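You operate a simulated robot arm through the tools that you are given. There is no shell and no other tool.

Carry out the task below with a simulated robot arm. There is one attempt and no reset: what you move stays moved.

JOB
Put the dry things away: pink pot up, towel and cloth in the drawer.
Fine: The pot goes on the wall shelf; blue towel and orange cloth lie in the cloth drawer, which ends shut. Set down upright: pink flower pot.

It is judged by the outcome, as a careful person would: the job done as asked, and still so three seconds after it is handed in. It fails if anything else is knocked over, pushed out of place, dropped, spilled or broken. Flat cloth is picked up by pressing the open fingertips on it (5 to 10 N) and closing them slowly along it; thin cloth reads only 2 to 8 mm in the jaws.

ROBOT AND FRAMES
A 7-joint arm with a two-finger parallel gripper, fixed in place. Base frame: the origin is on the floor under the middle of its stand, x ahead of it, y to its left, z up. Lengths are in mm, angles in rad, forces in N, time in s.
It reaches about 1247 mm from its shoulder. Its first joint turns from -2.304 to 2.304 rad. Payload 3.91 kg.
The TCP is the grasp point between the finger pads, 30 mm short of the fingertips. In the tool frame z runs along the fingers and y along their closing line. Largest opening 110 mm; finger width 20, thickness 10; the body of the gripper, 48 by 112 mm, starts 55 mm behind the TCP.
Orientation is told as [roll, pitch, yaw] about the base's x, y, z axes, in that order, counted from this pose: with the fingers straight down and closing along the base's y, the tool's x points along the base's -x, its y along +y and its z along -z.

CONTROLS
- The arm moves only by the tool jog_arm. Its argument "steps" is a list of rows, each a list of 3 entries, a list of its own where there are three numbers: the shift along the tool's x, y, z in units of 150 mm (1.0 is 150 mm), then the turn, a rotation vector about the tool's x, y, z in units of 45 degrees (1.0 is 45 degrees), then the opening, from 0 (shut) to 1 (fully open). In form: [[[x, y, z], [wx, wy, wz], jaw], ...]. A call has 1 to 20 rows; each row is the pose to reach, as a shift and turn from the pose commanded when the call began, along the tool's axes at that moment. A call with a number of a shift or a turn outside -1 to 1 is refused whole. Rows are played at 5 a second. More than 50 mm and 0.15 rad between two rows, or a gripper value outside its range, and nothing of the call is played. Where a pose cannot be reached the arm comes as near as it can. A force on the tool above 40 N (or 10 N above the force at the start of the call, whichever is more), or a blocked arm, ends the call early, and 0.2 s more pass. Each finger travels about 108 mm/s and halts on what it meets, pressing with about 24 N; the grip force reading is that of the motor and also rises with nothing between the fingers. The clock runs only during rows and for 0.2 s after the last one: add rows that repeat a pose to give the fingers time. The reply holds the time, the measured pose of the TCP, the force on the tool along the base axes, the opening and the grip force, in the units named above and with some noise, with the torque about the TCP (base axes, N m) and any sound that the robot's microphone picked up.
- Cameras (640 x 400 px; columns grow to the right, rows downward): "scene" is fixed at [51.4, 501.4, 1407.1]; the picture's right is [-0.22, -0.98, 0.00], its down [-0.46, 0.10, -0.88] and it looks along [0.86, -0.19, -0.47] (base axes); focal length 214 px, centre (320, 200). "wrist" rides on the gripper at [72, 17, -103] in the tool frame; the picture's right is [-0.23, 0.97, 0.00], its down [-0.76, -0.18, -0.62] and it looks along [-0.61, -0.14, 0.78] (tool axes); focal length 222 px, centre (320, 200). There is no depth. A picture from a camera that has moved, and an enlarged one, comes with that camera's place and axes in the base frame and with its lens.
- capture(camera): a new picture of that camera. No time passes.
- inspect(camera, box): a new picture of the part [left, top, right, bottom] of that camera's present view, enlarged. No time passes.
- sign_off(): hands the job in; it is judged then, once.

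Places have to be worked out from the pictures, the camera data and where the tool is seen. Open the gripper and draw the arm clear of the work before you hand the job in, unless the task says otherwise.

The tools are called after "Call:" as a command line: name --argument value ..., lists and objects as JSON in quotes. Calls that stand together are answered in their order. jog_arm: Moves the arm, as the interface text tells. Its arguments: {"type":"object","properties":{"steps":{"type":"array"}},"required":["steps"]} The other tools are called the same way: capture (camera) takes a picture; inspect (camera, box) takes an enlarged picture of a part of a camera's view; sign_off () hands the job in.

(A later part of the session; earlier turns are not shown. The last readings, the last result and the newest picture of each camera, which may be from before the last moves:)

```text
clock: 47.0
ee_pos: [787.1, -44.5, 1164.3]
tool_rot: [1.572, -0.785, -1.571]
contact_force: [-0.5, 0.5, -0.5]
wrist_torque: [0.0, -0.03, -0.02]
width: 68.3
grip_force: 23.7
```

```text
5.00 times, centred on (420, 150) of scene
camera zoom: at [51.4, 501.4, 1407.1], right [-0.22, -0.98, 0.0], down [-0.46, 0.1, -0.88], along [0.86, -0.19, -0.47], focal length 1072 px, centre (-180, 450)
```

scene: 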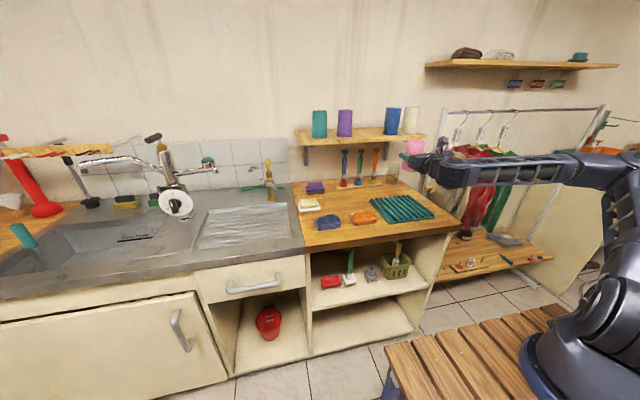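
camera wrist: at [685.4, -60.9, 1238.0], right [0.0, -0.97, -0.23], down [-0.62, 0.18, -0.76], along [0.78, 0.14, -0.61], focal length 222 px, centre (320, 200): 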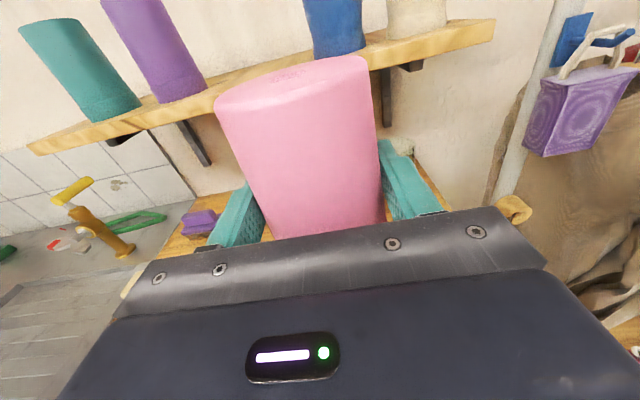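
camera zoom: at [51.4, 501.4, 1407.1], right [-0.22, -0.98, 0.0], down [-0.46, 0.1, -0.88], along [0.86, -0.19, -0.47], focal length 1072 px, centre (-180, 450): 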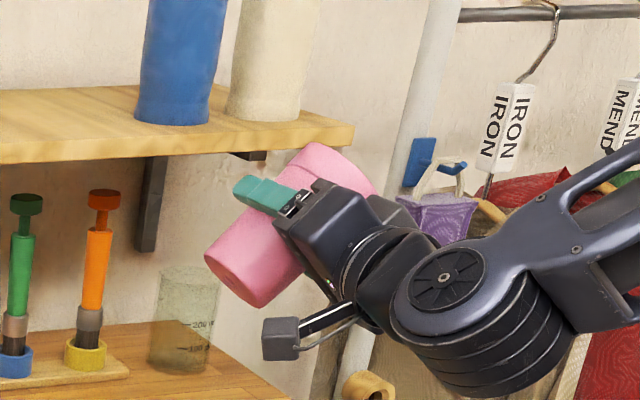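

The roll is now 135° with the pot firmly held. I'll do the last 45° to bring the mouth straight up and look inside.

Call:
jog_arm --steps '[[[0, 0, 0], [0, 0, -0.1], 0.3], [[0, 0, 0], [0, 0, -0.2], 0.3], [[0, 0, 0], [0, 0, -0.3], 0.3], [[0, 0, 0], [0, 0, -0.4], 0.3], [[0, 0, 0], [0, 0, -0.5], 0.3], [[0, 0, 0], [0, 0, -0.6], 0.3], [[0, 0, 0], [0, 0, -0.7], 0.3], [[0, 0, 0], [0, 0, -0.8], 0.3], [[0, 0, 0], [0, 0, -0.9], 0.3], [[0, 0, 0], [0, 0, -1.0], 0.3], [[0, 0, 0], [0, 0, -1.0], 0.3]]'

Call:
inspect --camera "scene" --box '[385, 120, 455, 175]'

Call:
capture --camera "wrist"

```text
clock: 49.4
ee_pos: [788.1, -44.5, 1164.8]
tool_rot: [-1.52, -1.567, 1.521]
contact_force: [0.7, -0.5, -0.3]
wrist_torque: [-0.01, -0.02, 0.02]
width: 68.6
grip_force: 24.4
```

```text
7.27 times, centred on (420, 148) of scene
camera zoom: at [51.4, 501.4, 1407.1], right [-0.22, -0.98, 0.0], down [-0.46, 0.1, -0.88], along [0.86, -0.19, -0.47], focal length 1560 px, centre (-407, 582)
```

zoom: 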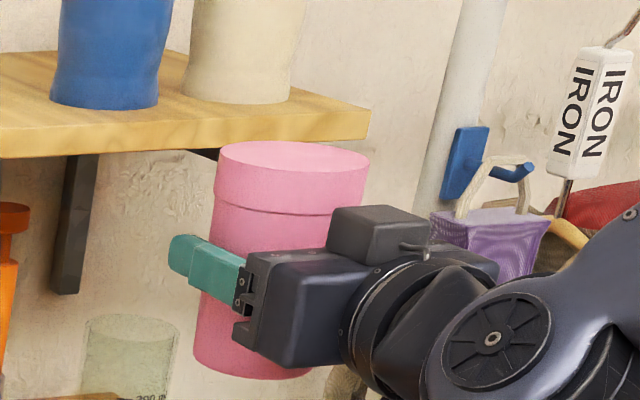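

```text
taken
camera wrist: at [685.2, -27.6, 1092.8], right [0.0, 0.97, 0.23], down [-0.62, -0.18, 0.76], along [0.78, -0.14, 0.61], focal length 222 px, centre (320, 200)
```

wrist: 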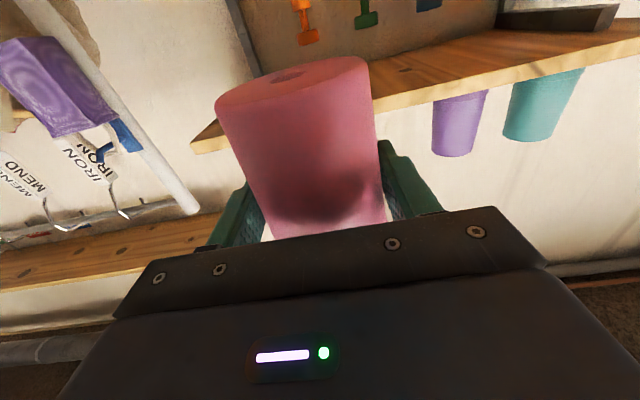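

Call:
inspect --camera "scene" --box '[402, 130, 432, 155]'

```text
16.00 times, centred on (417, 142) of scene
camera zoom: at [51.4, 501.4, 1407.1], right [-0.22, -0.98, 0.0], down [-0.46, 0.1, -0.88], along [0.86, -0.19, -0.47], focal length 3432 px, centre (-1232, 1120)
```

zoom: 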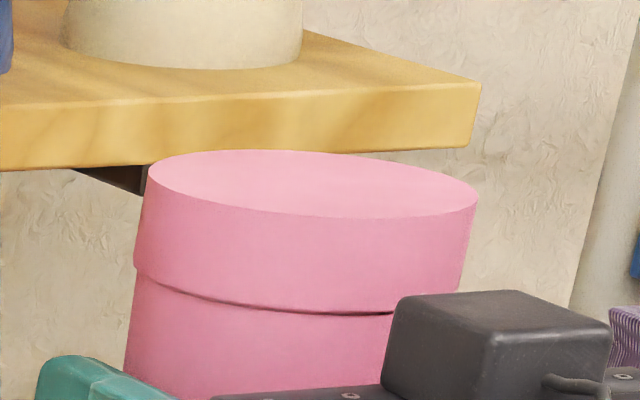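

The zoom shows the rim end is a plain closed face. The pot is built to stand rim-down with the drain hole on top, exactly as it stood on the rack and as the two other pots stand on the shelf. I'll treat that as upright and roll the hand back in 45° stages.

Call:
jog_arm --steps '[[[0, 0, 0], [0, 0, 0.1], 0.3], [[0, 0, 0], [0, 0, 0.2], 0.3], [[0, 0, 0], [0, 0, 0.3], 0.3], [[0, 0, 0], [0, 0, 0.4], 0.3], [[0, 0, 0], [0, 0, 0.5], 0.3], [[0, 0, 0], [0, 0, 0.6], 0.3], [[0, 0, 0], [0, 0, 0.7], 0.3], [[0, 0, 0], [0, 0, 0.8], 0.3], [[0, 0, 0], [0, 0, 0.9], 0.3], [[0, 0, 0], [0, 0, 1.0], 0.3], [[0, 0, 0], [0, 0, 1.0], 0.3]]'

Call:
jog_arm --steps '[[[0, 0, 0], [0, 0, 0.1], 0.3], [[0, 0, 0], [0, 0, 0.2], 0.3], [[0, 0, 0], [0, 0, 0.3], 0.3], [[0, 0, 0], [0, 0, 0.4], 0.3], [[0, 0, 0], [0, 0, 0.5], 0.3], [[0, 0, 0], [0, 0, 0.6], 0.3], [[0, 0, 0], [0, 0, 0.7], 0.3], [[0, 0, 0], [0, 0, 0.8], 0.3], [[0, 0, 0], [0, 0, 0.9], 0.3], [[0, 0, 0], [0, 0, 1.0], 0.3], [[0, 0, 0], [0, 0, 1.0], 0.3]]'

Call:
jog_arm --steps '[[[0, 0, 0], [0, 0, 0.1], 0.3], [[0, 0, 0], [0, 0, 0.2], 0.3], [[0, 0, 0], [0, 0, 0.3], 0.3], [[0, 0, 0], [0, 0, 0.4], 0.3], [[0, 0, 0], [0, 0, 0.5], 0.3], [[0, 0, 0], [0, 0, 0.6], 0.3], [[0, 0, 0], [0, 0, 0.7], 0.3], [[0, 0, 0], [0, 0, 0.8], 0.3], [[0, 0, 0], [0, 0, 0.9], 0.3], [[0, 0, 0], [0, 0, 1.0], 0.3], [[0, 0, 0], [0, 0, 1.0], 0.3]]'

Call:
jog_arm --steps '[[[0, 0, 0], [0, 0, 0.1], 0.3], [[0, 0, 0], [0, 0, 0.2], 0.3], [[0, 0, 0], [0, 0, 0.3], 0.3], [[0, 0, 0], [0, 0, 0.4], 0.3], [[0, 0, 0], [0, 0, 0.5], 0.3], [[0, 0, 0], [0, 0, 0.6], 0.3], [[0, 0, 0], [0, 0, 0.7], 0.3], [[0, 0, 0], [0, 0, 0.8], 0.3], [[0, 0, 0], [0, 0, 0.9], 0.3], [[0, 0, 0], [0, 0, 1.0], 0.3], [[0, 0, 0], [0, 0, 1.0], 0.3]]'

```text
clock: 51.8
ee_pos: [788.7, -44.6, 1165.4]
tool_rot: [1.571, -0.784, -1.57]
contact_force: [-0.2, 0.3, -0.6]
wrist_torque: [0.03, -0.03, 0.01]
width: 68.7
grip_force: 24.1
```

```text
clock: 54.2
ee_pos: [787.8, -43.4, 1163.8]
tool_rot: [1.571, -0.001, -1.571]
contact_force: [0.8, 0.4, -0.9]
wrist_torque: [-0.04, 0.01, 0.02]
width: 68.8
grip_force: 23.8
```

```text
clock: 56.6
ee_pos: [789.2, -45.3, 1163.7]
tool_rot: [1.571, 0.785, -1.57]
contact_force: [0.3, -0.7, -1.1]
wrist_torque: [-0.01, 0.0, 0.02]
width: 68.3
grip_force: 24.3
```

```text
clock: 59.0
ee_pos: [787.4, -46.0, 1164.4]
tool_rot: [0.282, 1.572, -2.858]
contact_force: [-0.1, 0.0, -0.8]
wrist_torque: [0.01, 0.0, 0.03]
width: 68.6
grip_force: 23.7
```

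The pot is back rim-down with no slip at 68.6 mm. I'll raise to z≈1300 and line up with the free gap at y≈33, still well in front of the shelf.

Call:
jog_arm --steps '[[[0.1, -0.05, 0], [0, 0, 0], 0.3], [[0.2, -0.1, 0], [0, 0, 0], 0.3], [[0.3, -0.16, 0], [0, 0, 0], 0.3], [[0.4, -0.21, 0], [0, 0, 0], 0.3], [[0.5, -0.27, 0], [0, 0, 0], 0.3], [[0.6, -0.33, 0], [0, 0, 0], 0.3], [[0.7, -0.39, 0], [0, 0, 0], 0.3], [[0.8, -0.45, 0], [0, 0, 0], 0.3], [[0.907, -0.52, 0], [0, 0, 0], 0.3], [[0.907, -0.52, 0], [0, 0, 0], 0.3]]'

Call:
capture --camera "scene"

Call:
capture --camera "wrist"

```text
clock: 61.2
ee_pos: [787.3, 33.9, 1301.3]
tool_rot: [1.421, 1.571, -1.721]
contact_force: [0.5, -0.1, -1.2]
wrist_torque: [-0.04, -0.01, -0.01]
width: 68.5
grip_force: 24.9
```

```text
taken
```

scene: 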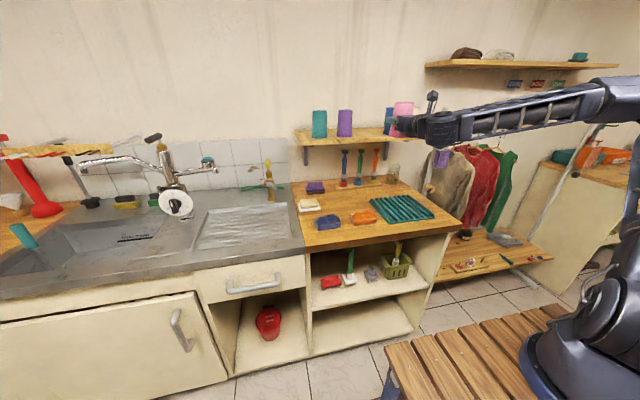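

```text
taken
camera wrist: at [685.2, 17.4, 1374.1], right [0.0, -0.97, -0.23], down [-0.62, 0.18, -0.76], along [0.78, 0.14, -0.61], focal length 222 px, centre (320, 200)
```

wrist: 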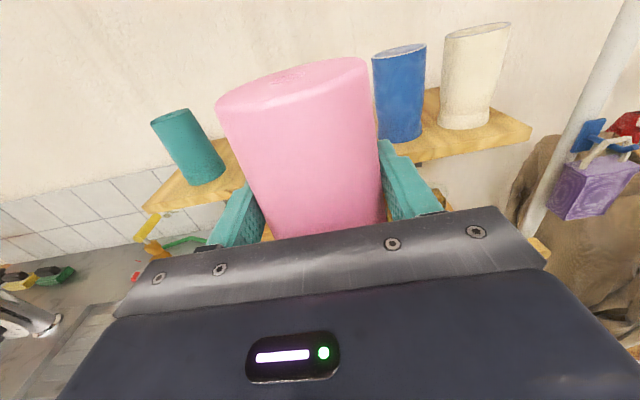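

The hand is lined up with the gap (blue jar's near edge at y≈-46, purple's at about 115). I'll move 150 mm forward, pot bottom about 40 mm above shelf height.

Call:
jog_arm --steps '[[[0, 0, 0.1], [0, 0, 0], 0.3], [[0, 0, 0.2], [0, 0, 0], 0.3], [[0, 0, 0.3], [0, 0, 0], 0.3], [[0, 0, 0.4], [0, 0, 0], 0.3], [[0, 0, 0.5], [0, 0, 0], 0.3], [[0, 0, 0.6], [0, 0, 0], 0.3], [[0, 0, 0.7], [0, 0, 0], 0.3], [[0, 0, 0.8], [0, 0, 0], 0.3], [[0, 0, 0.9], [0, 0, 0], 0.3], [[0, 0, 1.0], [0, 0, 0], 0.3], [[0, 0, 1.0], [0, 0, 0], 0.3]]'

Call:
inspect --camera "scene" --box '[290, 80, 450, 180]'

Call:
capture --camera "wrist"

```text
clock: 63.6
ee_pos: [937.3, 19.5, 1303.9]
tool_rot: [1.941, 1.568, -1.198]
contact_force: [-0.1, 1.3, -1.0]
wrist_torque: [0.01, 0.05, -0.03]
width: 68.8
grip_force: 23.8
out of reach, approached as far as the arm can: row 10, 11
```

```text
4.00 times, centred on (370, 130) of scene
camera zoom: at [51.4, 501.4, 1407.1], right [-0.22, -0.98, 0.0], down [-0.46, 0.1, -0.88], along [0.86, -0.19, -0.47], focal length 858 px, centre (120, 480)
```

zoom: 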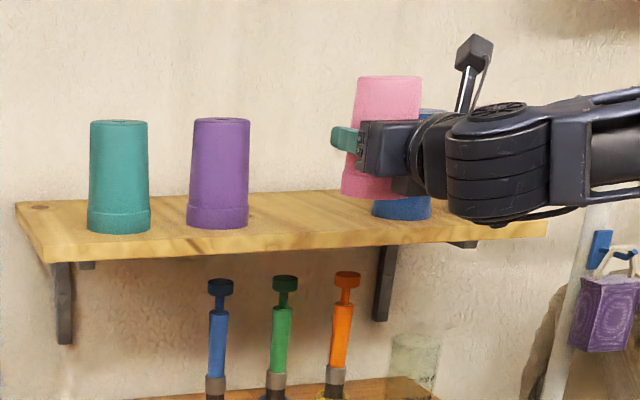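

```text
taken
camera wrist: at [835.1, 3.0, 1377.2], right [0.0, -0.97, -0.22], down [-0.62, 0.18, -0.76], along [0.78, 0.14, -0.61], focal length 222 px, centre (320, 200)
```

wrist: 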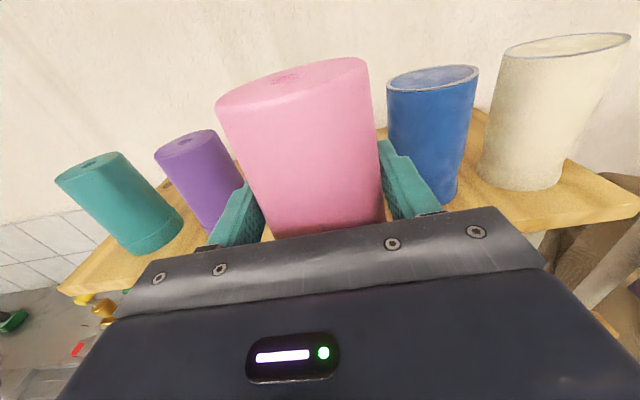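

It reports out of reach at the last rows and y drifted to about 19, so the wrist is near a limit with this hand direction. I'll back off a little and yaw the hand about 20° to the right to see if that frees the reach.

Call:
jog_arm --steps '[[[0, 0, -0.1], [0, 0, 0], 0.3], [[0, 0, -0.2], [0, 0, 0], 0.3], [[0, 0, -0.3], [0, 0, 0], 0.3], [[0, 0, -0.3], [0, 0, 0], 0.3]]'

```text
clock: 64.6
ee_pos: [892.5, 18.0, 1303.7]
tool_rot: [1.386, 1.569, -1.757]
contact_force: [0.3, -0.2, -0.7]
wrist_torque: [0.0, -0.01, 0.01]
width: 68.5
grip_force: 24.1
```

Call:
jog_arm --steps '[[[0, 0, 0], [-0.09, 0, 0], 0.3], [[0, 0, 0], [-0.18, 0, 0], 0.3], [[0, 0, 0], [-0.27, 0, 0], 0.3], [[0, 0, 0], [-0.36, 0, 0], 0.3], [[0, 0, 0], [-0.444, 0, 0], 0.3], [[0, 0, 0], [-0.444, 0, 0], 0.3]]'

Call:
jog_arm --steps '[[[0, -0.034, 0.094], [0, 0, 0], 0.3], [[0, -0.068, 0.188], [0, 0, 0], 0.3], [[0, -0.103, 0.282], [0, 0, 0], 0.3], [[0, -0.137, 0.376], [0, 0, 0], 0.3], [[0, -0.171, 0.47], [0, 0, 0], 0.3], [[0, -0.171, 0.47], [0, 0, 0], 0.3]]'

```text
clock: 66.0
ee_pos: [888.0, -19.3, 1303.6]
tool_rot: [2.003, 1.571, -1.455]
contact_force: [0.2, 0.1, -0.4]
wrist_torque: [0.01, 0.0, 0.02]
width: 68.4
grip_force: 23.3
out of reach, approached as far as the arm can: row 3, 4, 5, 6
```

```text
clock: 67.4
ee_pos: [910.5, -37.0, 1311.5]
tool_rot: [1.891, 1.568, -1.603]
contact_force: [0.0, 0.0, -1.0]
wrist_torque: [0.03, -0.03, 0.0]
width: 68.4
grip_force: 24.1
out of reach, approached as far as the arm can: row 1, 2, 3, 4, 5, 6
```

Yawing right made it worse, so the wrist wants the opposite direction. I'll back off slightly and yaw to about +20°, hand more in line with the forearm.

Call:
jog_arm --steps '[[[-0.004, -0.016, -0.027], [0.089, 0, 0], 0.3], [[-0.008, -0.033, -0.054], [0.178, 0, 0], 0.3], [[-0.012, -0.049, -0.082], [0.267, 0, 0], 0.3], [[-0.016, -0.065, -0.109], [0.356, 0, 0], 0.3], [[-0.02, -0.082, -0.136], [0.445, 0, 0], 0.3], [[-0.024, -0.098, -0.163], [0.533, 0, 0], 0.3], [[-0.028, -0.114, -0.19], [0.622, 0, 0], 0.3], [[-0.032, -0.13, -0.218], [0.711, 0, 0], 0.3], [[-0.036, -0.147, -0.245], [0.8, 0, 0], 0.3], [[-0.04, -0.163, -0.272], [0.889, 0, 0], 0.3], [[-0.04, -0.163, -0.272], [0.889, 0, 0], 0.3]]'

Call:
capture --camera "scene"

Call:
capture --camera "wrist"

```text
clock: 69.8
ee_pos: [879.2, 0.5, 1304.2]
tool_rot: [1.418, 1.569, -1.374]
contact_force: [-0.2, 0.1, -1.6]
wrist_torque: [-0.02, -0.02, -0.03]
width: 68.8
grip_force: 24.7
```

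```text
taken
```

scene: 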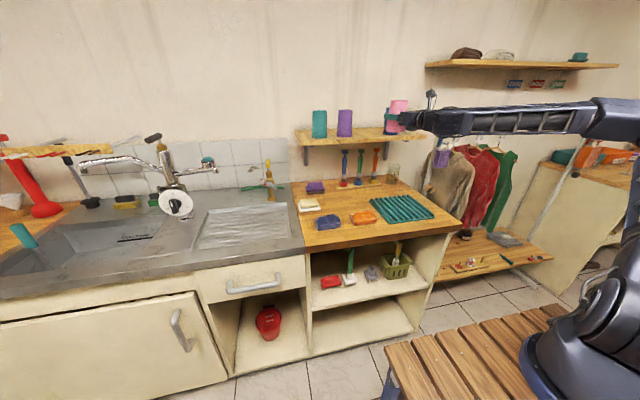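

```text
taken
camera wrist: at [789.5, -51.6, 1377.0], right [0.33, -0.92, -0.23], down [-0.65, -0.05, -0.76], along [0.69, 0.4, -0.61], focal length 222 px, centre (320, 200)
```

wrist: 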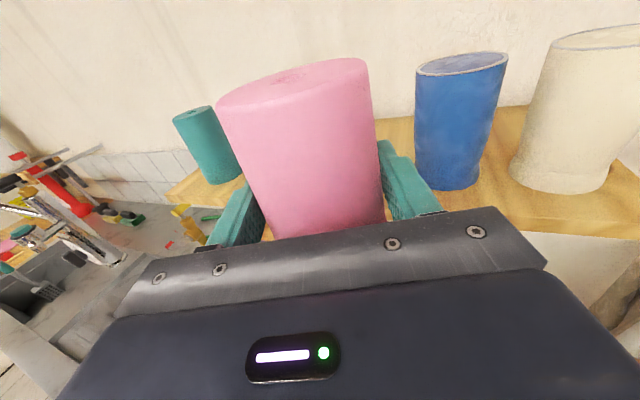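

With yaw at +20° the position is good again at (879, 0, 1304). I'll advance 86 mm along the fingers to about (960, 30).

Call:
jog_arm --steps '[[[0, 0, 0.096], [0, 0, 0], 0.3], [[0, 0, 0.192], [0, 0, 0], 0.3], [[0, 0, 0.288], [0, 0, 0], 0.3], [[0, 0, 0.384], [0, 0, 0], 0.3], [[0, 0, 0.48], [0, 0, 0], 0.3], [[0, 0, 0.575], [0, 0, 0], 0.3], [[0, 0, 0.575], [0, 0, 0], 0.3]]'

```text
clock: 71.4
ee_pos: [961.0, 27.1, 1305.1]
tool_rot: [1.169, 1.57, -1.623]
contact_force: [-0.5, 0.6, -0.8]
wrist_torque: [-0.02, 0.01, 0.02]
width: 68.6
grip_force: 23.8
```

Reached with no complaint. Next I'll go in over the shelf to about (1020, 30).

Call:
jog_arm --steps '[[[0, 0.02, 0.063], [0, 0, 0], 0.3], [[0, 0.039, 0.126], [0, 0, 0], 0.3], [[0, 0.058, 0.189], [0, 0, 0], 0.3], [[0, 0.078, 0.252], [0, 0, 0], 0.3], [[0, 0.097, 0.315], [0, 0, 0], 0.3], [[0, 0.116, 0.377], [0, 0, 0], 0.3], [[0, 0.116, 0.377], [0, 0, 0], 0.3]]'

Call:
inspect --camera "scene" --box '[290, 80, 450, 180]'

Call:
capture --camera "wrist"

```text
clock: 73.0
ee_pos: [999.8, 29.1, 1305.2]
tool_rot: [0.483, 1.569, -2.31]
contact_force: [-0.1, -0.3, -0.1]
wrist_torque: [-0.03, 0.02, -0.01]
width: 68.8
grip_force: 23.7
out of reach, approached as far as the arm can: row 5, 6, 7
```

```text
4.00 times, centred on (370, 130) of scene
camera zoom: at [51.4, 501.4, 1407.1], right [-0.22, -0.98, 0.0], down [-0.46, 0.1, -0.88], along [0.86, -0.19, -0.47], focal length 858 px, centre (120, 480)
```

zoom: 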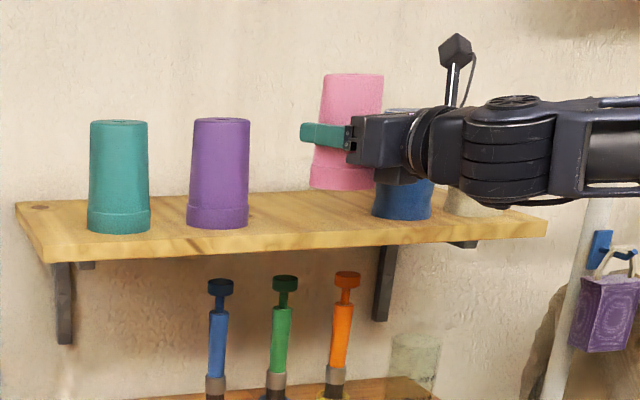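

```text
taken
camera wrist: at [909.8, -21.9, 1377.3], right [0.33, -0.92, -0.23], down [-0.65, -0.05, -0.76], along [0.69, 0.4, -0.61], focal length 222 px, centre (320, 200)
```

wrist: 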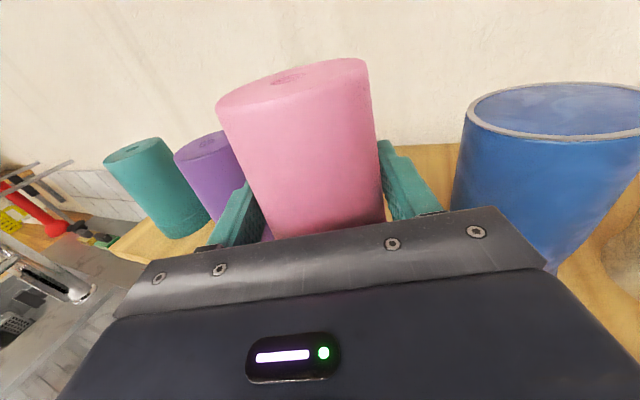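

The arm stopped at about (1000, 29), near full stretch. I need to check whether the pot's base would be fully on the shelf here, so I'll zoom in on the shelf edge.

Call:
inspect --camera "wrist" --box '[80, 120, 280, 260]'

Call:
inspect --camera "scene" --box '[350, 90, 430, 150]'

```text
2.86 times, centred on (180, 190) of wrist
camera zoom: at [909.8, -21.9, 1377.3], right [0.33, -0.92, -0.23], down [-0.65, -0.05, -0.76], along [0.69, 0.4, -0.61], focal length 635 px, centre (720, 229)
```

zoom: 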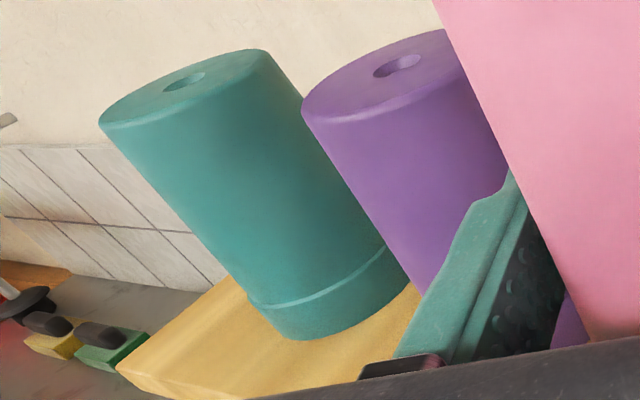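

```text
6.67 times, centred on (390, 120) of scene
camera zoom: at [51.4, 501.4, 1407.1], right [-0.22, -0.98, 0.0], down [-0.46, 0.1, -0.88], along [0.86, -0.19, -0.47], focal length 1430 px, centre (-147, 733)
```

zoom: 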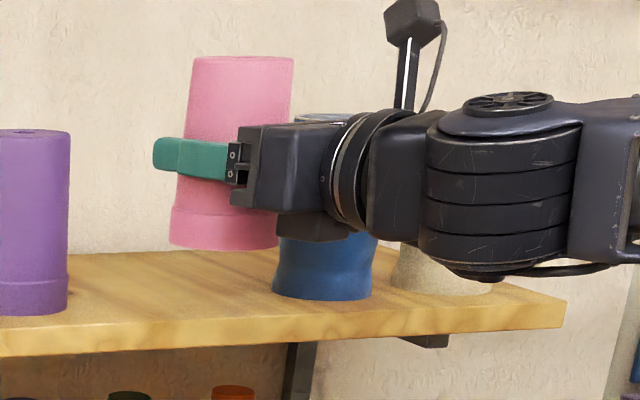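

Refining the shelf's front edge from several views puts it at x≈980, so x=1000 is too shallow; I want the pot near x≈1040. More left yaw helped before, so I'll yaw another 10° in place and then advance.

Call:
jog_arm --steps '[[[0, 0, 0], [0.056, 0, 0], 0.3], [[0, 0, 0], [0.111, 0, 0], 0.3], [[0, 0, 0], [0.167, 0, 0], 0.3], [[0, 0, 0], [0.222, 0, 0], 0.3], [[0, 0, 0], [0.222, 0, 0], 0.3]]'

```text
clock: 74.2
ee_pos: [1001.0, 29.0, 1304.5]
tool_rot: [0.777, 1.571, -1.84]
contact_force: [0.5, -0.1, -1.2]
wrist_torque: [-0.03, 0.0, -0.01]
width: 68.3
grip_force: 24.0
```

Yaw is 30° now and in reach. I'll advance to about (1035, 38).

Call:
jog_arm --steps '[[[0, 0.013, 0.046], [0, 0, 0], 0.3], [[0, 0.026, 0.093], [0, 0, 0], 0.3], [[0, 0.039, 0.139], [0, 0, 0], 0.3], [[0, 0.052, 0.186], [0, 0, 0], 0.3], [[0, 0.065, 0.232], [0, 0, 0], 0.3], [[0, 0.065, 0.232], [0, 0, 0], 0.3]]'

Call:
capture --camera "scene"

Call:
capture --camera "wrist"

```text
clock: 75.6
ee_pos: [1016.9, 30.3, 1303.3]
tool_rot: [0.886, 1.569, -1.734]
contact_force: [-0.3, -0.1, -1.3]
wrist_torque: [-0.02, -0.03, -0.01]
width: 68.9
grip_force: 24.0
out of reach, approached as far as the arm can: row 3, 4, 5, 6
```

```text
taken
```

scene: 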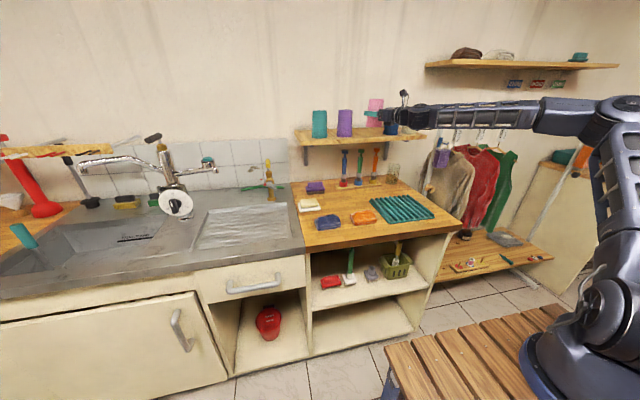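

```text
taken
camera wrist: at [936.1, -35.9, 1375.7], right [0.49, -0.84, -0.23], down [-0.63, -0.16, -0.76], along [0.61, 0.51, -0.61], focal length 222 px, centre (320, 200)
```

wrist: 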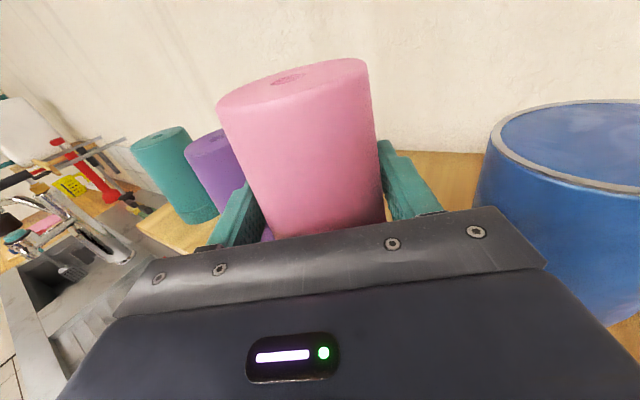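

The limit is now (1017, 30). Lower heights may extend the reach, so I'll lower about 30 mm (pot bottom still about 14 mm above the shelf) and try forward again.

Call:
jog_arm --steps '[[[-0.05, 0, 0], [0, 0, 0], 0.3], [[-0.1, 0, 0], [0, 0, 0], 0.3], [[-0.15, 0, 0], [0, 0, 0], 0.3], [[-0.19, 0, 0], [0, 0, 0], 0.3], [[-0.19, 0, 0], [0, 0, 0], 0.3]]'

Call:
jog_arm --steps '[[[0, 0.013, 0.046], [0, 0, 0], 0.3], [[0, 0.026, 0.093], [0, 0, 0], 0.3], [[0, 0.039, 0.139], [0, 0, 0], 0.3], [[0, 0.039, 0.139], [0, 0, 0], 0.3]]'

```text
clock: 76.8
ee_pos: [1016.0, 29.1, 1274.0]
tool_rot: [0.654, 1.568, -1.963]
contact_force: [0.2, 0.3, -1.5]
wrist_torque: [0.03, -0.01, 0.01]
width: 68.8
grip_force: 24.1
```

```text
clock: 77.8
ee_pos: [1019.1, 26.2, 1275.1]
tool_rot: [0.993, 1.568, -1.626]
contact_force: [-0.6, 0.0, -1.3]
wrist_torque: [0.02, 0.01, 0.0]
width: 68.8
grip_force: 24.0
out of reach, approached as far as the arm can: row 1, 2, 3, 4
```

Lowering doesn't help; the limit stays near x≈1019. The pot's base (radius 39) would just fit on the shelf edge at x≈984 with its weight safely inside. So I'll set it down here gently and then nudge it back with closed fingers. First a slow descent to contact.

Call:
jog_arm --steps '[[[-0.02, 0, 0], [0, 0, 0], 0.3], [[-0.04, 0, 0], [0, 0, 0], 0.3], [[-0.06, 0, 0], [0, 0, 0], 0.3], [[-0.06, 0, 0], [0, 0, 0], 0.3]]'

Call:
inspect --camera "scene" --box '[350, 90, 430, 150]'

Call:
capture --camera "wrist"

```text
clock: 78.8
ee_pos: [1020.3, 23.8, 1265.4]
tool_rot: [0.769, 1.569, -1.849]
contact_force: [0.1, -0.3, -1.3]
wrist_torque: [0.0, 0.04, 0.01]
width: 68.7
grip_force: 23.5
```

```text
6.67 times, centred on (390, 120) of scene
camera zoom: at [51.4, 501.4, 1407.1], right [-0.22, -0.98, 0.0], down [-0.46, 0.1, -0.88], along [0.86, -0.19, -0.47], focal length 1430 px, centre (-147, 733)
```

zoom: 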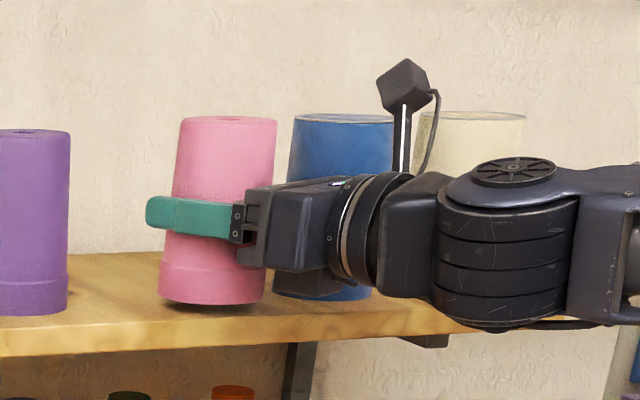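

```text
taken
camera wrist: at [939.3, -41.3, 1338.7], right [0.49, -0.84, -0.23], down [-0.63, -0.16, -0.76], along [0.61, 0.51, -0.61], focal length 222 px, centre (320, 200)
```

wrist: 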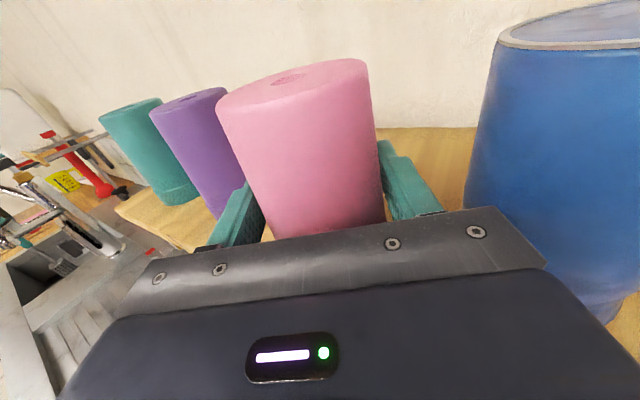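

Call:
inspect --camera "scene" --box '[360, 115, 400, 145]'

```text
13.33 times, centred on (380, 130) of scene
camera zoom: at [51.4, 501.4, 1407.1], right [-0.22, -0.98, 0.0], down [-0.46, 0.1, -0.88], along [0.86, -0.19, -0.47], focal length 2860 px, centre (-480, 1133)
```

zoom: 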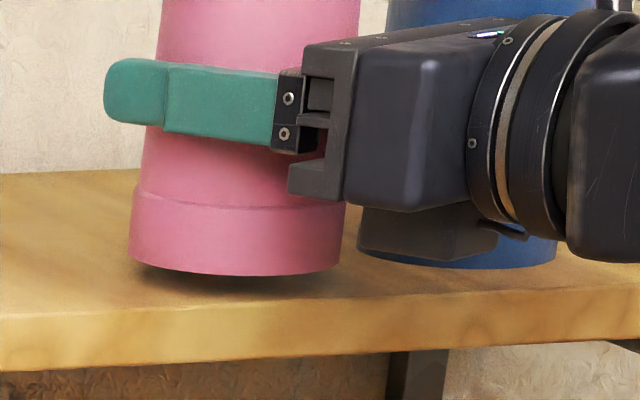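

In the zoom, the pot's lower rim will land behind the shelf's front edge and its shadow is just beneath it. I'll lower in small steps until I feel contact.

Call:
jog_arm --steps '[[[-0.01, 0, 0], [0, 0, 0], 0.3], [[-0.02, 0, 0], [0, 0, 0], 0.3], [[-0.03, 0, 0], [0, 0, 0], 0.3]]'

```text
clock: 79.6
ee_pos: [1019.0, 24.7, 1261.0]
tool_rot: [1.066, 1.569, -1.554]
contact_force: [0.5, 0.3, -1.1]
wrist_torque: [-0.02, 0.01, 0.0]
width: 68.5
grip_force: 24.1
```

Call:
jog_arm --steps '[[[-0.01, 0, 0], [0, 0, 0], 0.3], [[-0.02, 0, 0], [0, 0, 0], 0.3], [[-0.03, 0, 0], [0, 0, 0], 0.3]]'

```text
clock: 80.4
ee_pos: [1020.2, 23.7, 1257.3]
tool_rot: [1.302, 1.568, -1.317]
contact_force: [0.5, 0.4, 4.4]
wrist_torque: [0.15, -0.05, -0.04]
width: 68.5
grip_force: 24.0
```

Contact: 4.4 N upward at z=1257, so the pot stands on the shelf. I'll open the fingers gradually to about 88 mm.

Call:
jog_arm --steps '[[[0, 0, 0], [0, 0, 0], 0.62], [[0, 0, 0], [0, 0, 0], 0.66], [[0, 0, 0], [0, 0, 0], 0.7], [[0, 0, 0], [0, 0, 0], 0.75], [[0, 0, 0], [0, 0, 0], 0.8], [[0, 0, 0], [0, 0, 0], 0.8]]'

Call:
capture --camera "wrist"

Call:
inspect --camera "scene" --box '[350, 95, 410, 145]'

```text
clock: 81.8
ee_pos: [1019.7, 24.6, 1256.1]
tool_rot: [0.76, 1.569, -1.855]
contact_force: [-0.2, 0.0, 0.1]
wrist_torque: [0.02, 0.0, 0.01]
width: 87.9
grip_force: 0.0
```

```text
taken
camera wrist: at [939.3, -41.8, 1330.0], right [0.49, -0.84, -0.23], down [-0.63, -0.16, -0.76], along [0.61, 0.51, -0.61], focal length 222 px, centre (320, 200)
```

wrist: 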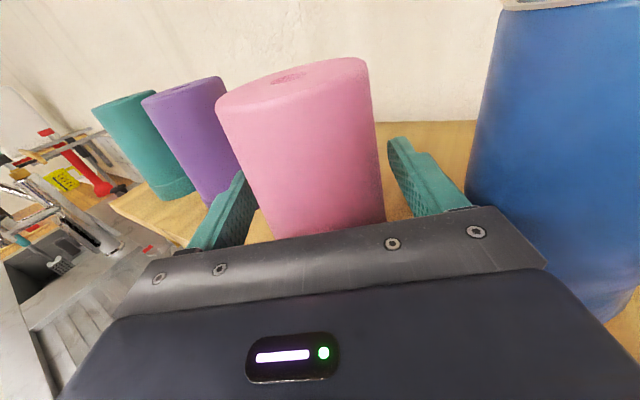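

```text
8.00 times, centred on (380, 120) of scene
camera zoom: at [51.4, 501.4, 1407.1], right [-0.22, -0.98, 0.0], down [-0.46, 0.1, -0.88], along [0.86, -0.19, -0.47], focal length 1716 px, centre (-160, 840)
```

zoom: 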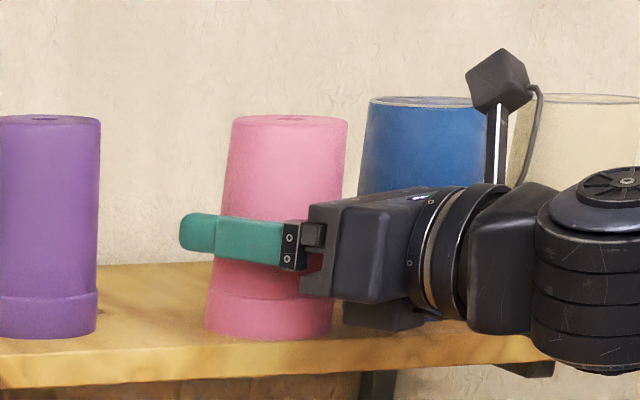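

The pot stands upright at the same level as the purple one, fingers clear on both sides. I'll withdraw straight back along the finger direction.

Call:
jog_arm --steps '[[[0, 0, -0.07], [0, 0, 0], 0.8], [[0, 0, -0.14], [0, 0, 0], 0.8], [[0, 0, -0.22], [0, 0, 0], 0.8], [[0, 0, -0.3], [0, 0, 0], 0.8], [[0, 0, -0.4], [0, 0, 0], 0.8], [[0, 0, -0.5], [0, 0, 0], 0.8], [[0, 0, -0.6], [0, 0, 0], 0.8], [[0, 0, -0.7], [0, 0, 0], 0.8], [[0, 0, -0.8], [0, 0, 0], 0.8], [[0, 0, -0.8], [0, 0, 0], 0.8]]'

Call:
capture --camera "wrist"

Call:
inspect --camera "scene" --box '[290, 90, 440, 170]'

```text
clock: 84.0
ee_pos: [917.2, -34.7, 1258.2]
tool_rot: [1.089, 1.569, -1.531]
contact_force: [-0.6, 0.2, -0.3]
wrist_torque: [0.05, 0.03, 0.03]
width: 88.2
grip_force: 0.2
```

```text
taken
camera wrist: at [835.6, -101.0, 1329.8], right [0.49, -0.84, -0.23], down [-0.63, -0.16, -0.76], along [0.61, 0.51, -0.61], focal length 222 px, centre (320, 200)
```

wrist: 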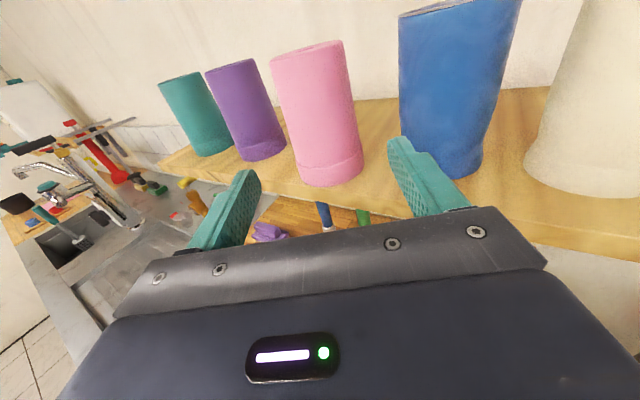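

```text
4.27 times, centred on (365, 130) of scene
camera zoom: at [51.4, 501.4, 1407.1], right [-0.22, -0.98, 0.0], down [-0.46, 0.1, -0.88], along [0.86, -0.19, -0.47], focal length 915 px, centre (128, 499)
```

zoom: 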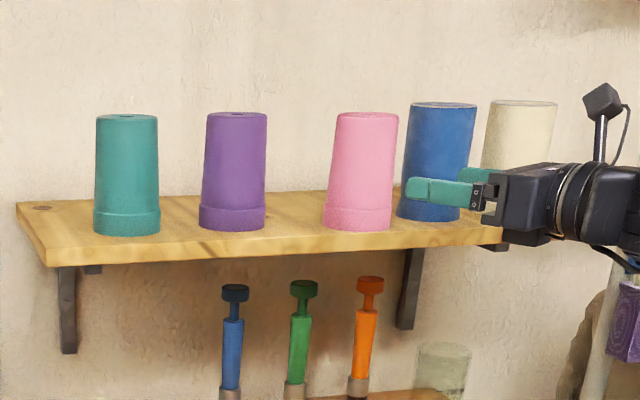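

Call:
inspect --camera "wrist" --box '[180, 30, 500, 230]'

Call:
inspect --camera "scene" --box '[335, 110, 415, 160]'

```text
2.00 times, centred on (340, 130) of wrist
camera zoom: at [835.6, -101.0, 1329.8], right [0.49, -0.84, -0.23], down [-0.63, -0.16, -0.76], along [0.61, 0.51, -0.61], focal length 444 px, centre (280, 340)
```

zoom: 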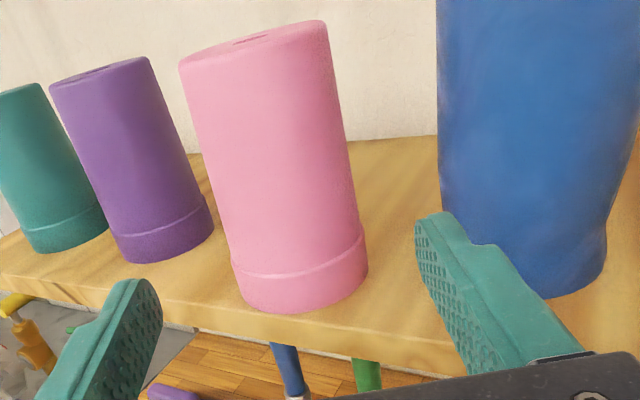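

```text
8.00 times, centred on (375, 135) of scene
camera zoom: at [51.4, 501.4, 1407.1], right [-0.22, -0.98, 0.0], down [-0.46, 0.1, -0.88], along [0.86, -0.19, -0.47], focal length 1716 px, centre (-120, 720)
```

zoom: 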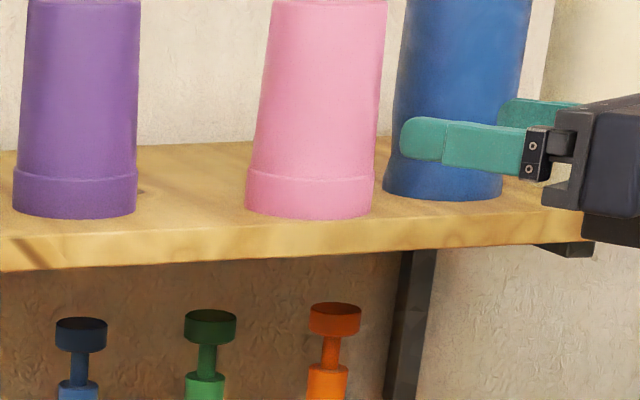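

Call:
inspect --camera "wrist" --box '[270, 140, 390, 215]'

Call:
inspect --camera "scene" --box '[360, 130, 390, 150]'

```text
5.33 times, centred on (330, 178) of wrist
camera zoom: at [835.6, -101.0, 1329.8], right [0.49, -0.84, -0.23], down [-0.63, -0.16, -0.76], along [0.61, 0.51, -0.61], focal length 1185 px, centre (267, 320)
```

zoom: 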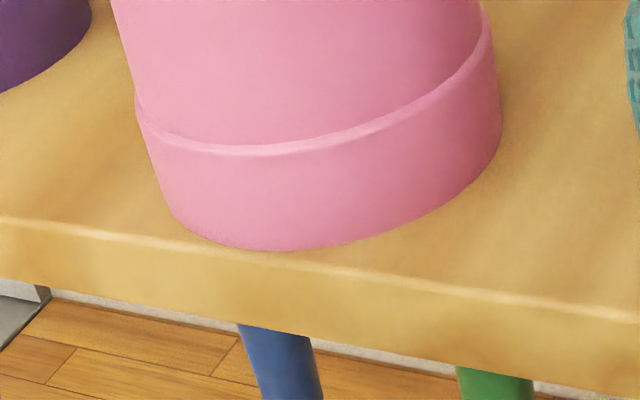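

```text
16.00 times, centred on (375, 140) of scene
camera zoom: at [51.4, 501.4, 1407.1], right [-0.22, -0.98, 0.0], down [-0.46, 0.1, -0.88], along [0.86, -0.19, -0.47], focal length 3432 px, centre (-560, 1160)
```

zoom: 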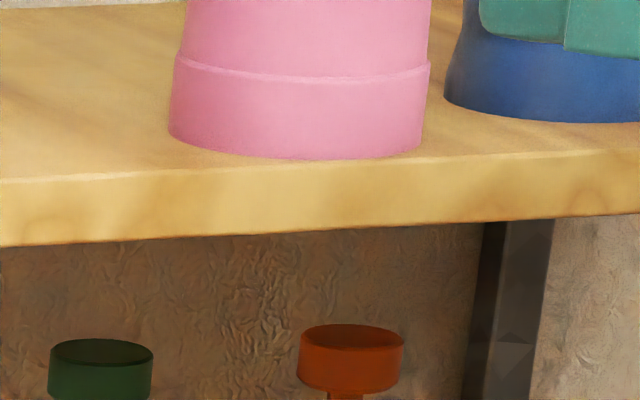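

Up close, the pot's base sits right at the shelf's front edge, which is too marginal. I'll nudge it about 27 mm back with closed fingers, low on its body, pushing through its centre. First I'll close the fingers and line up at yaw 20°, about 25 mm short of the pot.

Call:
jog_arm --steps '[[[0, 0, -0.05], [0, 0, 0], 0.6], [[0, 0, -0.05], [0, 0, 0], 0.3], [[0, 0, -0.05], [0, 0, 0], 0.0], [[-0.04, -0.03, 0.0], [-0.056, 0, 0], 0.0], [[-0.08, -0.06, 0.04], [-0.111, 0, 0], 0.0], [[-0.12, -0.09, 0.09], [-0.167, 0, 0], 0.0], [[-0.153, -0.117, 0.127], [-0.222, 0, 0], 0.0], [[-0.153, -0.117, 0.127], [-0.222, 0, 0], 0.0]]'

Call:
capture --camera "wrist"

Call:
inspect --camera "scene" --box '[340, 95, 440, 155]'

```text
clock: 85.8
ee_pos: [922.8, -10.2, 1233.2]
tool_rot: [1.061, 1.57, -1.73]
contact_force: [0.0, 0.3, -0.3]
wrist_torque: [0.03, 0.01, 0.02]
width: 0.0
grip_force: 23.9
```

```text
taken
camera wrist: at [833.4, -61.1, 1306.8], right [0.33, -0.92, -0.23], down [-0.65, -0.05, -0.76], along [0.69, 0.4, -0.61], focal length 222 px, centre (320, 200)
```

wrist: 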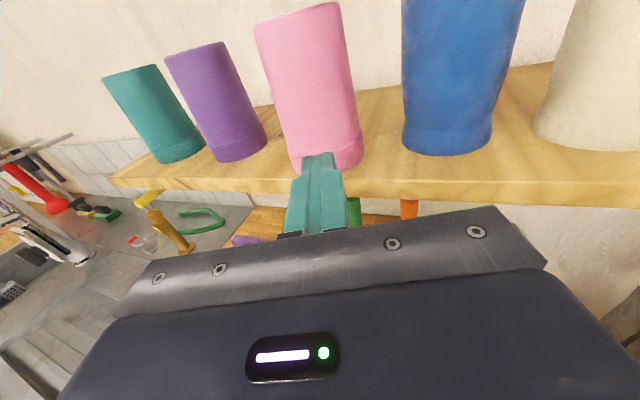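

```text
6.40 times, centred on (390, 125) of scene
camera zoom: at [51.4, 501.4, 1407.1], right [-0.22, -0.98, 0.0], down [-0.46, 0.1, -0.88], along [0.86, -0.19, -0.47], focal length 1373 px, centre (-128, 680)
```

zoom: 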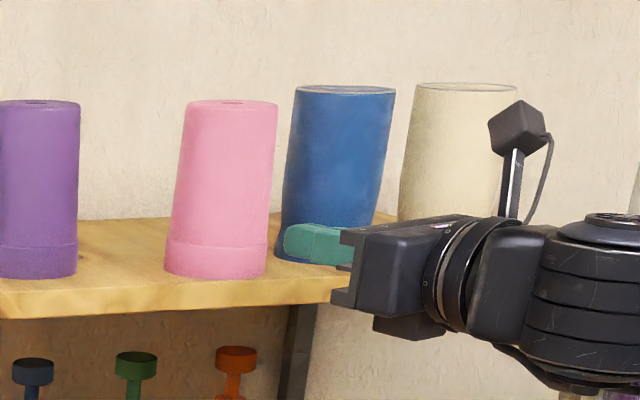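

The closed fingertips point at the pot's centre. I'll advance 30 mm, then continue in small steps while watching the force.

Call:
jog_arm --steps '[[[0, 0, 0.05], [0, 0, 0], 0], [[0, 0, 0.1], [0, 0, 0], 0], [[0, 0, 0.15], [0, 0, 0], 0], [[0, 0, 0.2], [0, 0, 0], 0], [[0, 0, 0.22], [0, 0, 0], 0], [[0, 0, 0.24], [0, 0, 0], 0]]'

Call:
inspect --camera "wrist" --box '[240, 80, 400, 200]'

```text
clock: 87.2
ee_pos: [957.6, 1.1, 1234.8]
tool_rot: [1.219, 1.571, -1.573]
contact_force: [0.0, 0.8, 0.5]
wrist_torque: [-0.01, 0.01, 0.03]
width: 0.0
grip_force: 23.6
```

```text
3.33 times, centred on (320, 140) of wrist
camera zoom: at [866.9, -49.0, 1307.1], right [0.33, -0.92, -0.23], down [-0.65, -0.05, -0.76], along [0.69, 0.4, -0.61], focal length 740 px, centre (320, 400)
```

zoom: 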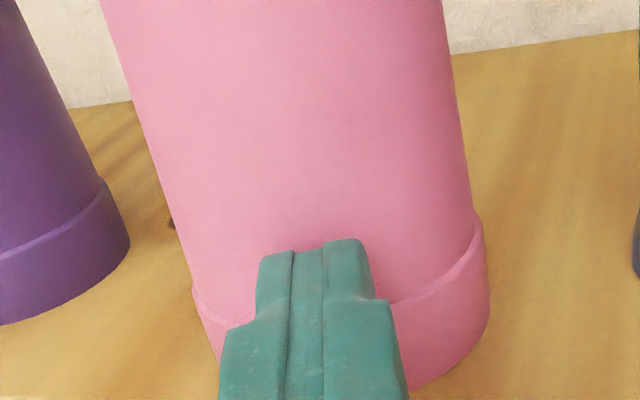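

The tips are almost touching, centred just above the rim. I'll push slowly, 12 mm first.

Call:
jog_arm --steps '[[[0, 0, 0.017], [0, 0, 0], 0], [[0, 0, 0.033], [0, 0, 0], 0], [[0, 0, 0.05], [0, 0, 0], 0], [[0, 0, 0.067], [0, 0, 0], 0], [[0, 0, 0.083], [0, 0, 0], 0]]'

Call:
inspect --camera "wrist" --box '[200, 20, 440, 200]'

Call:
inspect --camera "scene" --box '[340, 95, 440, 155]'

```text
clock: 88.4
ee_pos: [969.9, 6.7, 1233.1]
tool_rot: [0.951, 1.572, -1.841]
contact_force: [-0.7, -0.1, -0.2]
wrist_torque: [-0.01, -0.04, 0.0]
width: 0.0
grip_force: 24.0
```

```text
2.22 times, centred on (320, 110) of wrist
camera zoom: at [878.6, -44.6, 1306.7], right [0.33, -0.92, -0.23], down [-0.65, -0.05, -0.76], along [0.69, 0.4, -0.61], focal length 494 px, centre (320, 400)
```

zoom: 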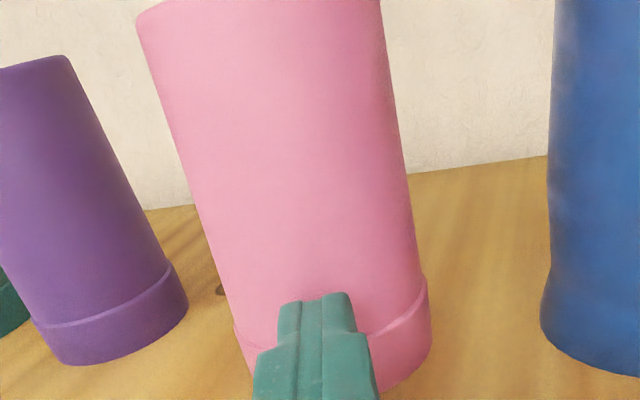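

```text
6.40 times, centred on (390, 125) of scene
camera zoom: at [51.4, 501.4, 1407.1], right [-0.22, -0.98, 0.0], down [-0.46, 0.1, -0.88], along [0.86, -0.19, -0.47], focal length 1373 px, centre (-128, 680)
```

zoom: 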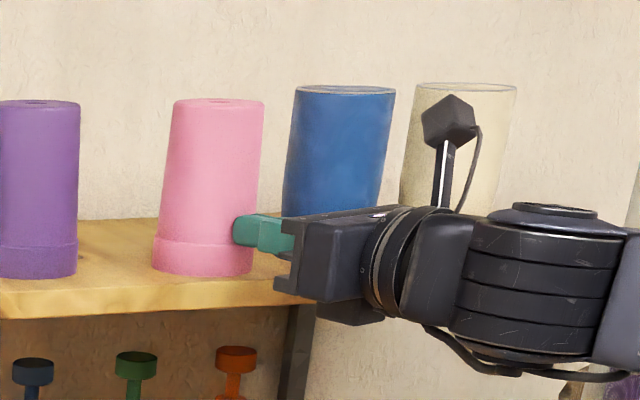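

The pot is sliding smoothly and stays upright, now about 12 mm further back. I'll push about 14 mm more.

Call:
jog_arm --steps '[[[0, 0, 0.017], [0, 0, 0], 0], [[0, 0, 0.033], [0, 0, 0], 0], [[0, 0, 0.05], [0, 0, 0], 0], [[0, 0, 0.067], [0, 0, 0], 0], [[0, 0, 0.083], [0, 0, 0], 0], [[0, 0, 0.093], [0, 0, 0], 0]]'

Call:
inspect --camera "wrist" --box '[200, 20, 440, 200]'

Call:
inspect --camera "scene" --box '[340, 95, 440, 155]'

```text
clock: 89.8
ee_pos: [981.8, 11.4, 1234.5]
tool_rot: [1.143, 1.569, -1.652]
contact_force: [-1.1, 0.2, -1.0]
wrist_torque: [-0.03, 0.03, -0.01]
width: 0.0
grip_force: 23.9
```

```text
2.22 times, centred on (320, 110) of wrist
camera zoom: at [891.8, -39.5, 1306.8], right [0.33, -0.92, -0.23], down [-0.65, -0.05, -0.76], along [0.69, 0.4, -0.61], focal length 494 px, centre (320, 400)
```

zoom: 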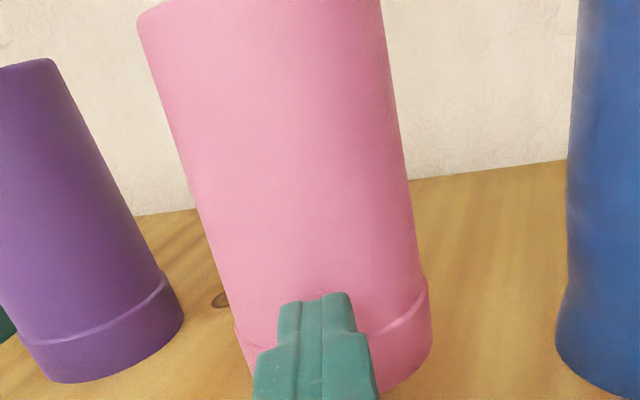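

```text
6.40 times, centred on (390, 125) of scene
camera zoom: at [51.4, 501.4, 1407.1], right [-0.22, -0.98, 0.0], down [-0.46, 0.1, -0.88], along [0.86, -0.19, -0.47], focal length 1373 px, centre (-128, 680)
```

zoom: 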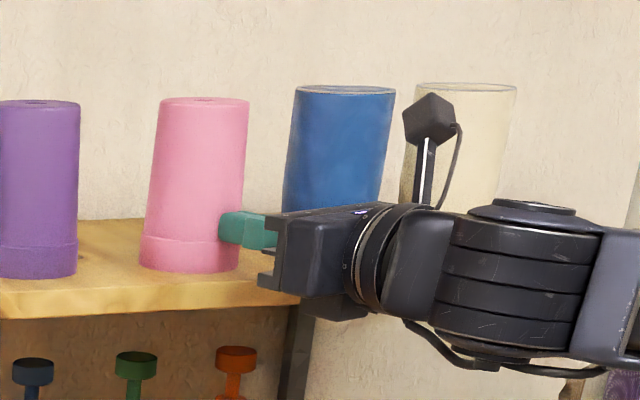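

The pot is now well on the shelf at about (1044, 34), upright between its neighbours. I'll withdraw straight back.

Call:
jog_arm --steps '[[[0, 0, -0.05], [0, 0, 0], 0], [[0, 0, -0.15], [0, 0, 0], 0], [[0, 0, -0.3], [0, 0, 0], 0], [[0, 0, -0.45], [0, 0, 0], 0], [[0, 0, -0.6], [0, 0, 0], 0], [[0, 0, -0.75], [0, 0, 0], 0], [[0, 0, -0.9], [0, 0, 0], 0], [[0, 0, -1.0], [0, 0, 0], 0], [[0, 0, -1.0], [0, 0, 0], 0]]'

Call:
capture --camera "wrist"

Call:
inspect --camera "scene" --box '[290, 90, 440, 170]'

```text
clock: 91.8
ee_pos: [842.2, -39.7, 1232.8]
tool_rot: [1.216, 1.569, -1.578]
contact_force: [-0.2, 0.1, 0.4]
wrist_torque: [0.01, 0.01, 0.01]
width: 0.0
grip_force: 23.5
```

```text
taken
camera wrist: at [751.3, -91.0, 1306.6], right [0.33, -0.92, -0.23], down [-0.65, -0.05, -0.76], along [0.69, 0.4, -0.61], focal length 222 px, centre (320, 200)
```

wrist: 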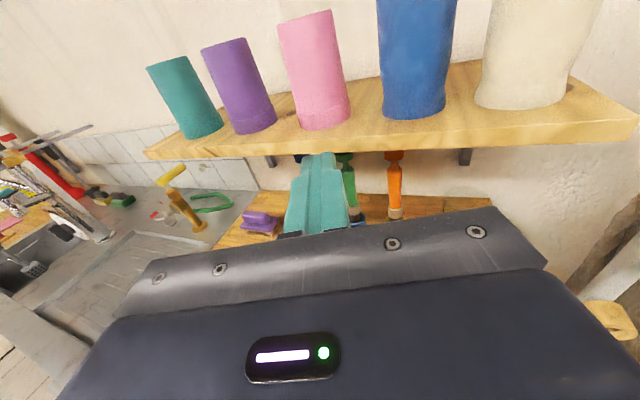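

```text
4.27 times, centred on (365, 130) of scene
camera zoom: at [51.4, 501.4, 1407.1], right [-0.22, -0.98, 0.0], down [-0.46, 0.1, -0.88], along [0.86, -0.19, -0.47], focal length 915 px, centre (128, 499)
```

zoom: 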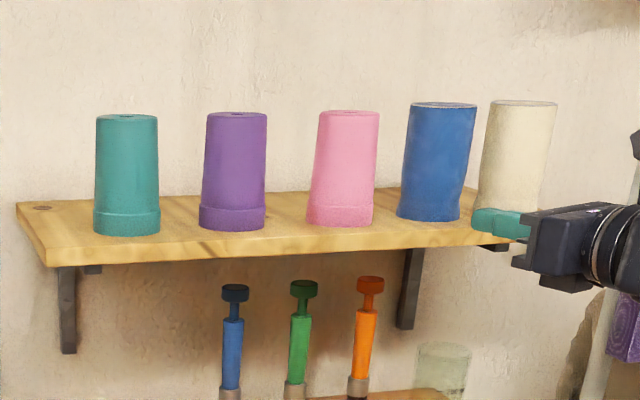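

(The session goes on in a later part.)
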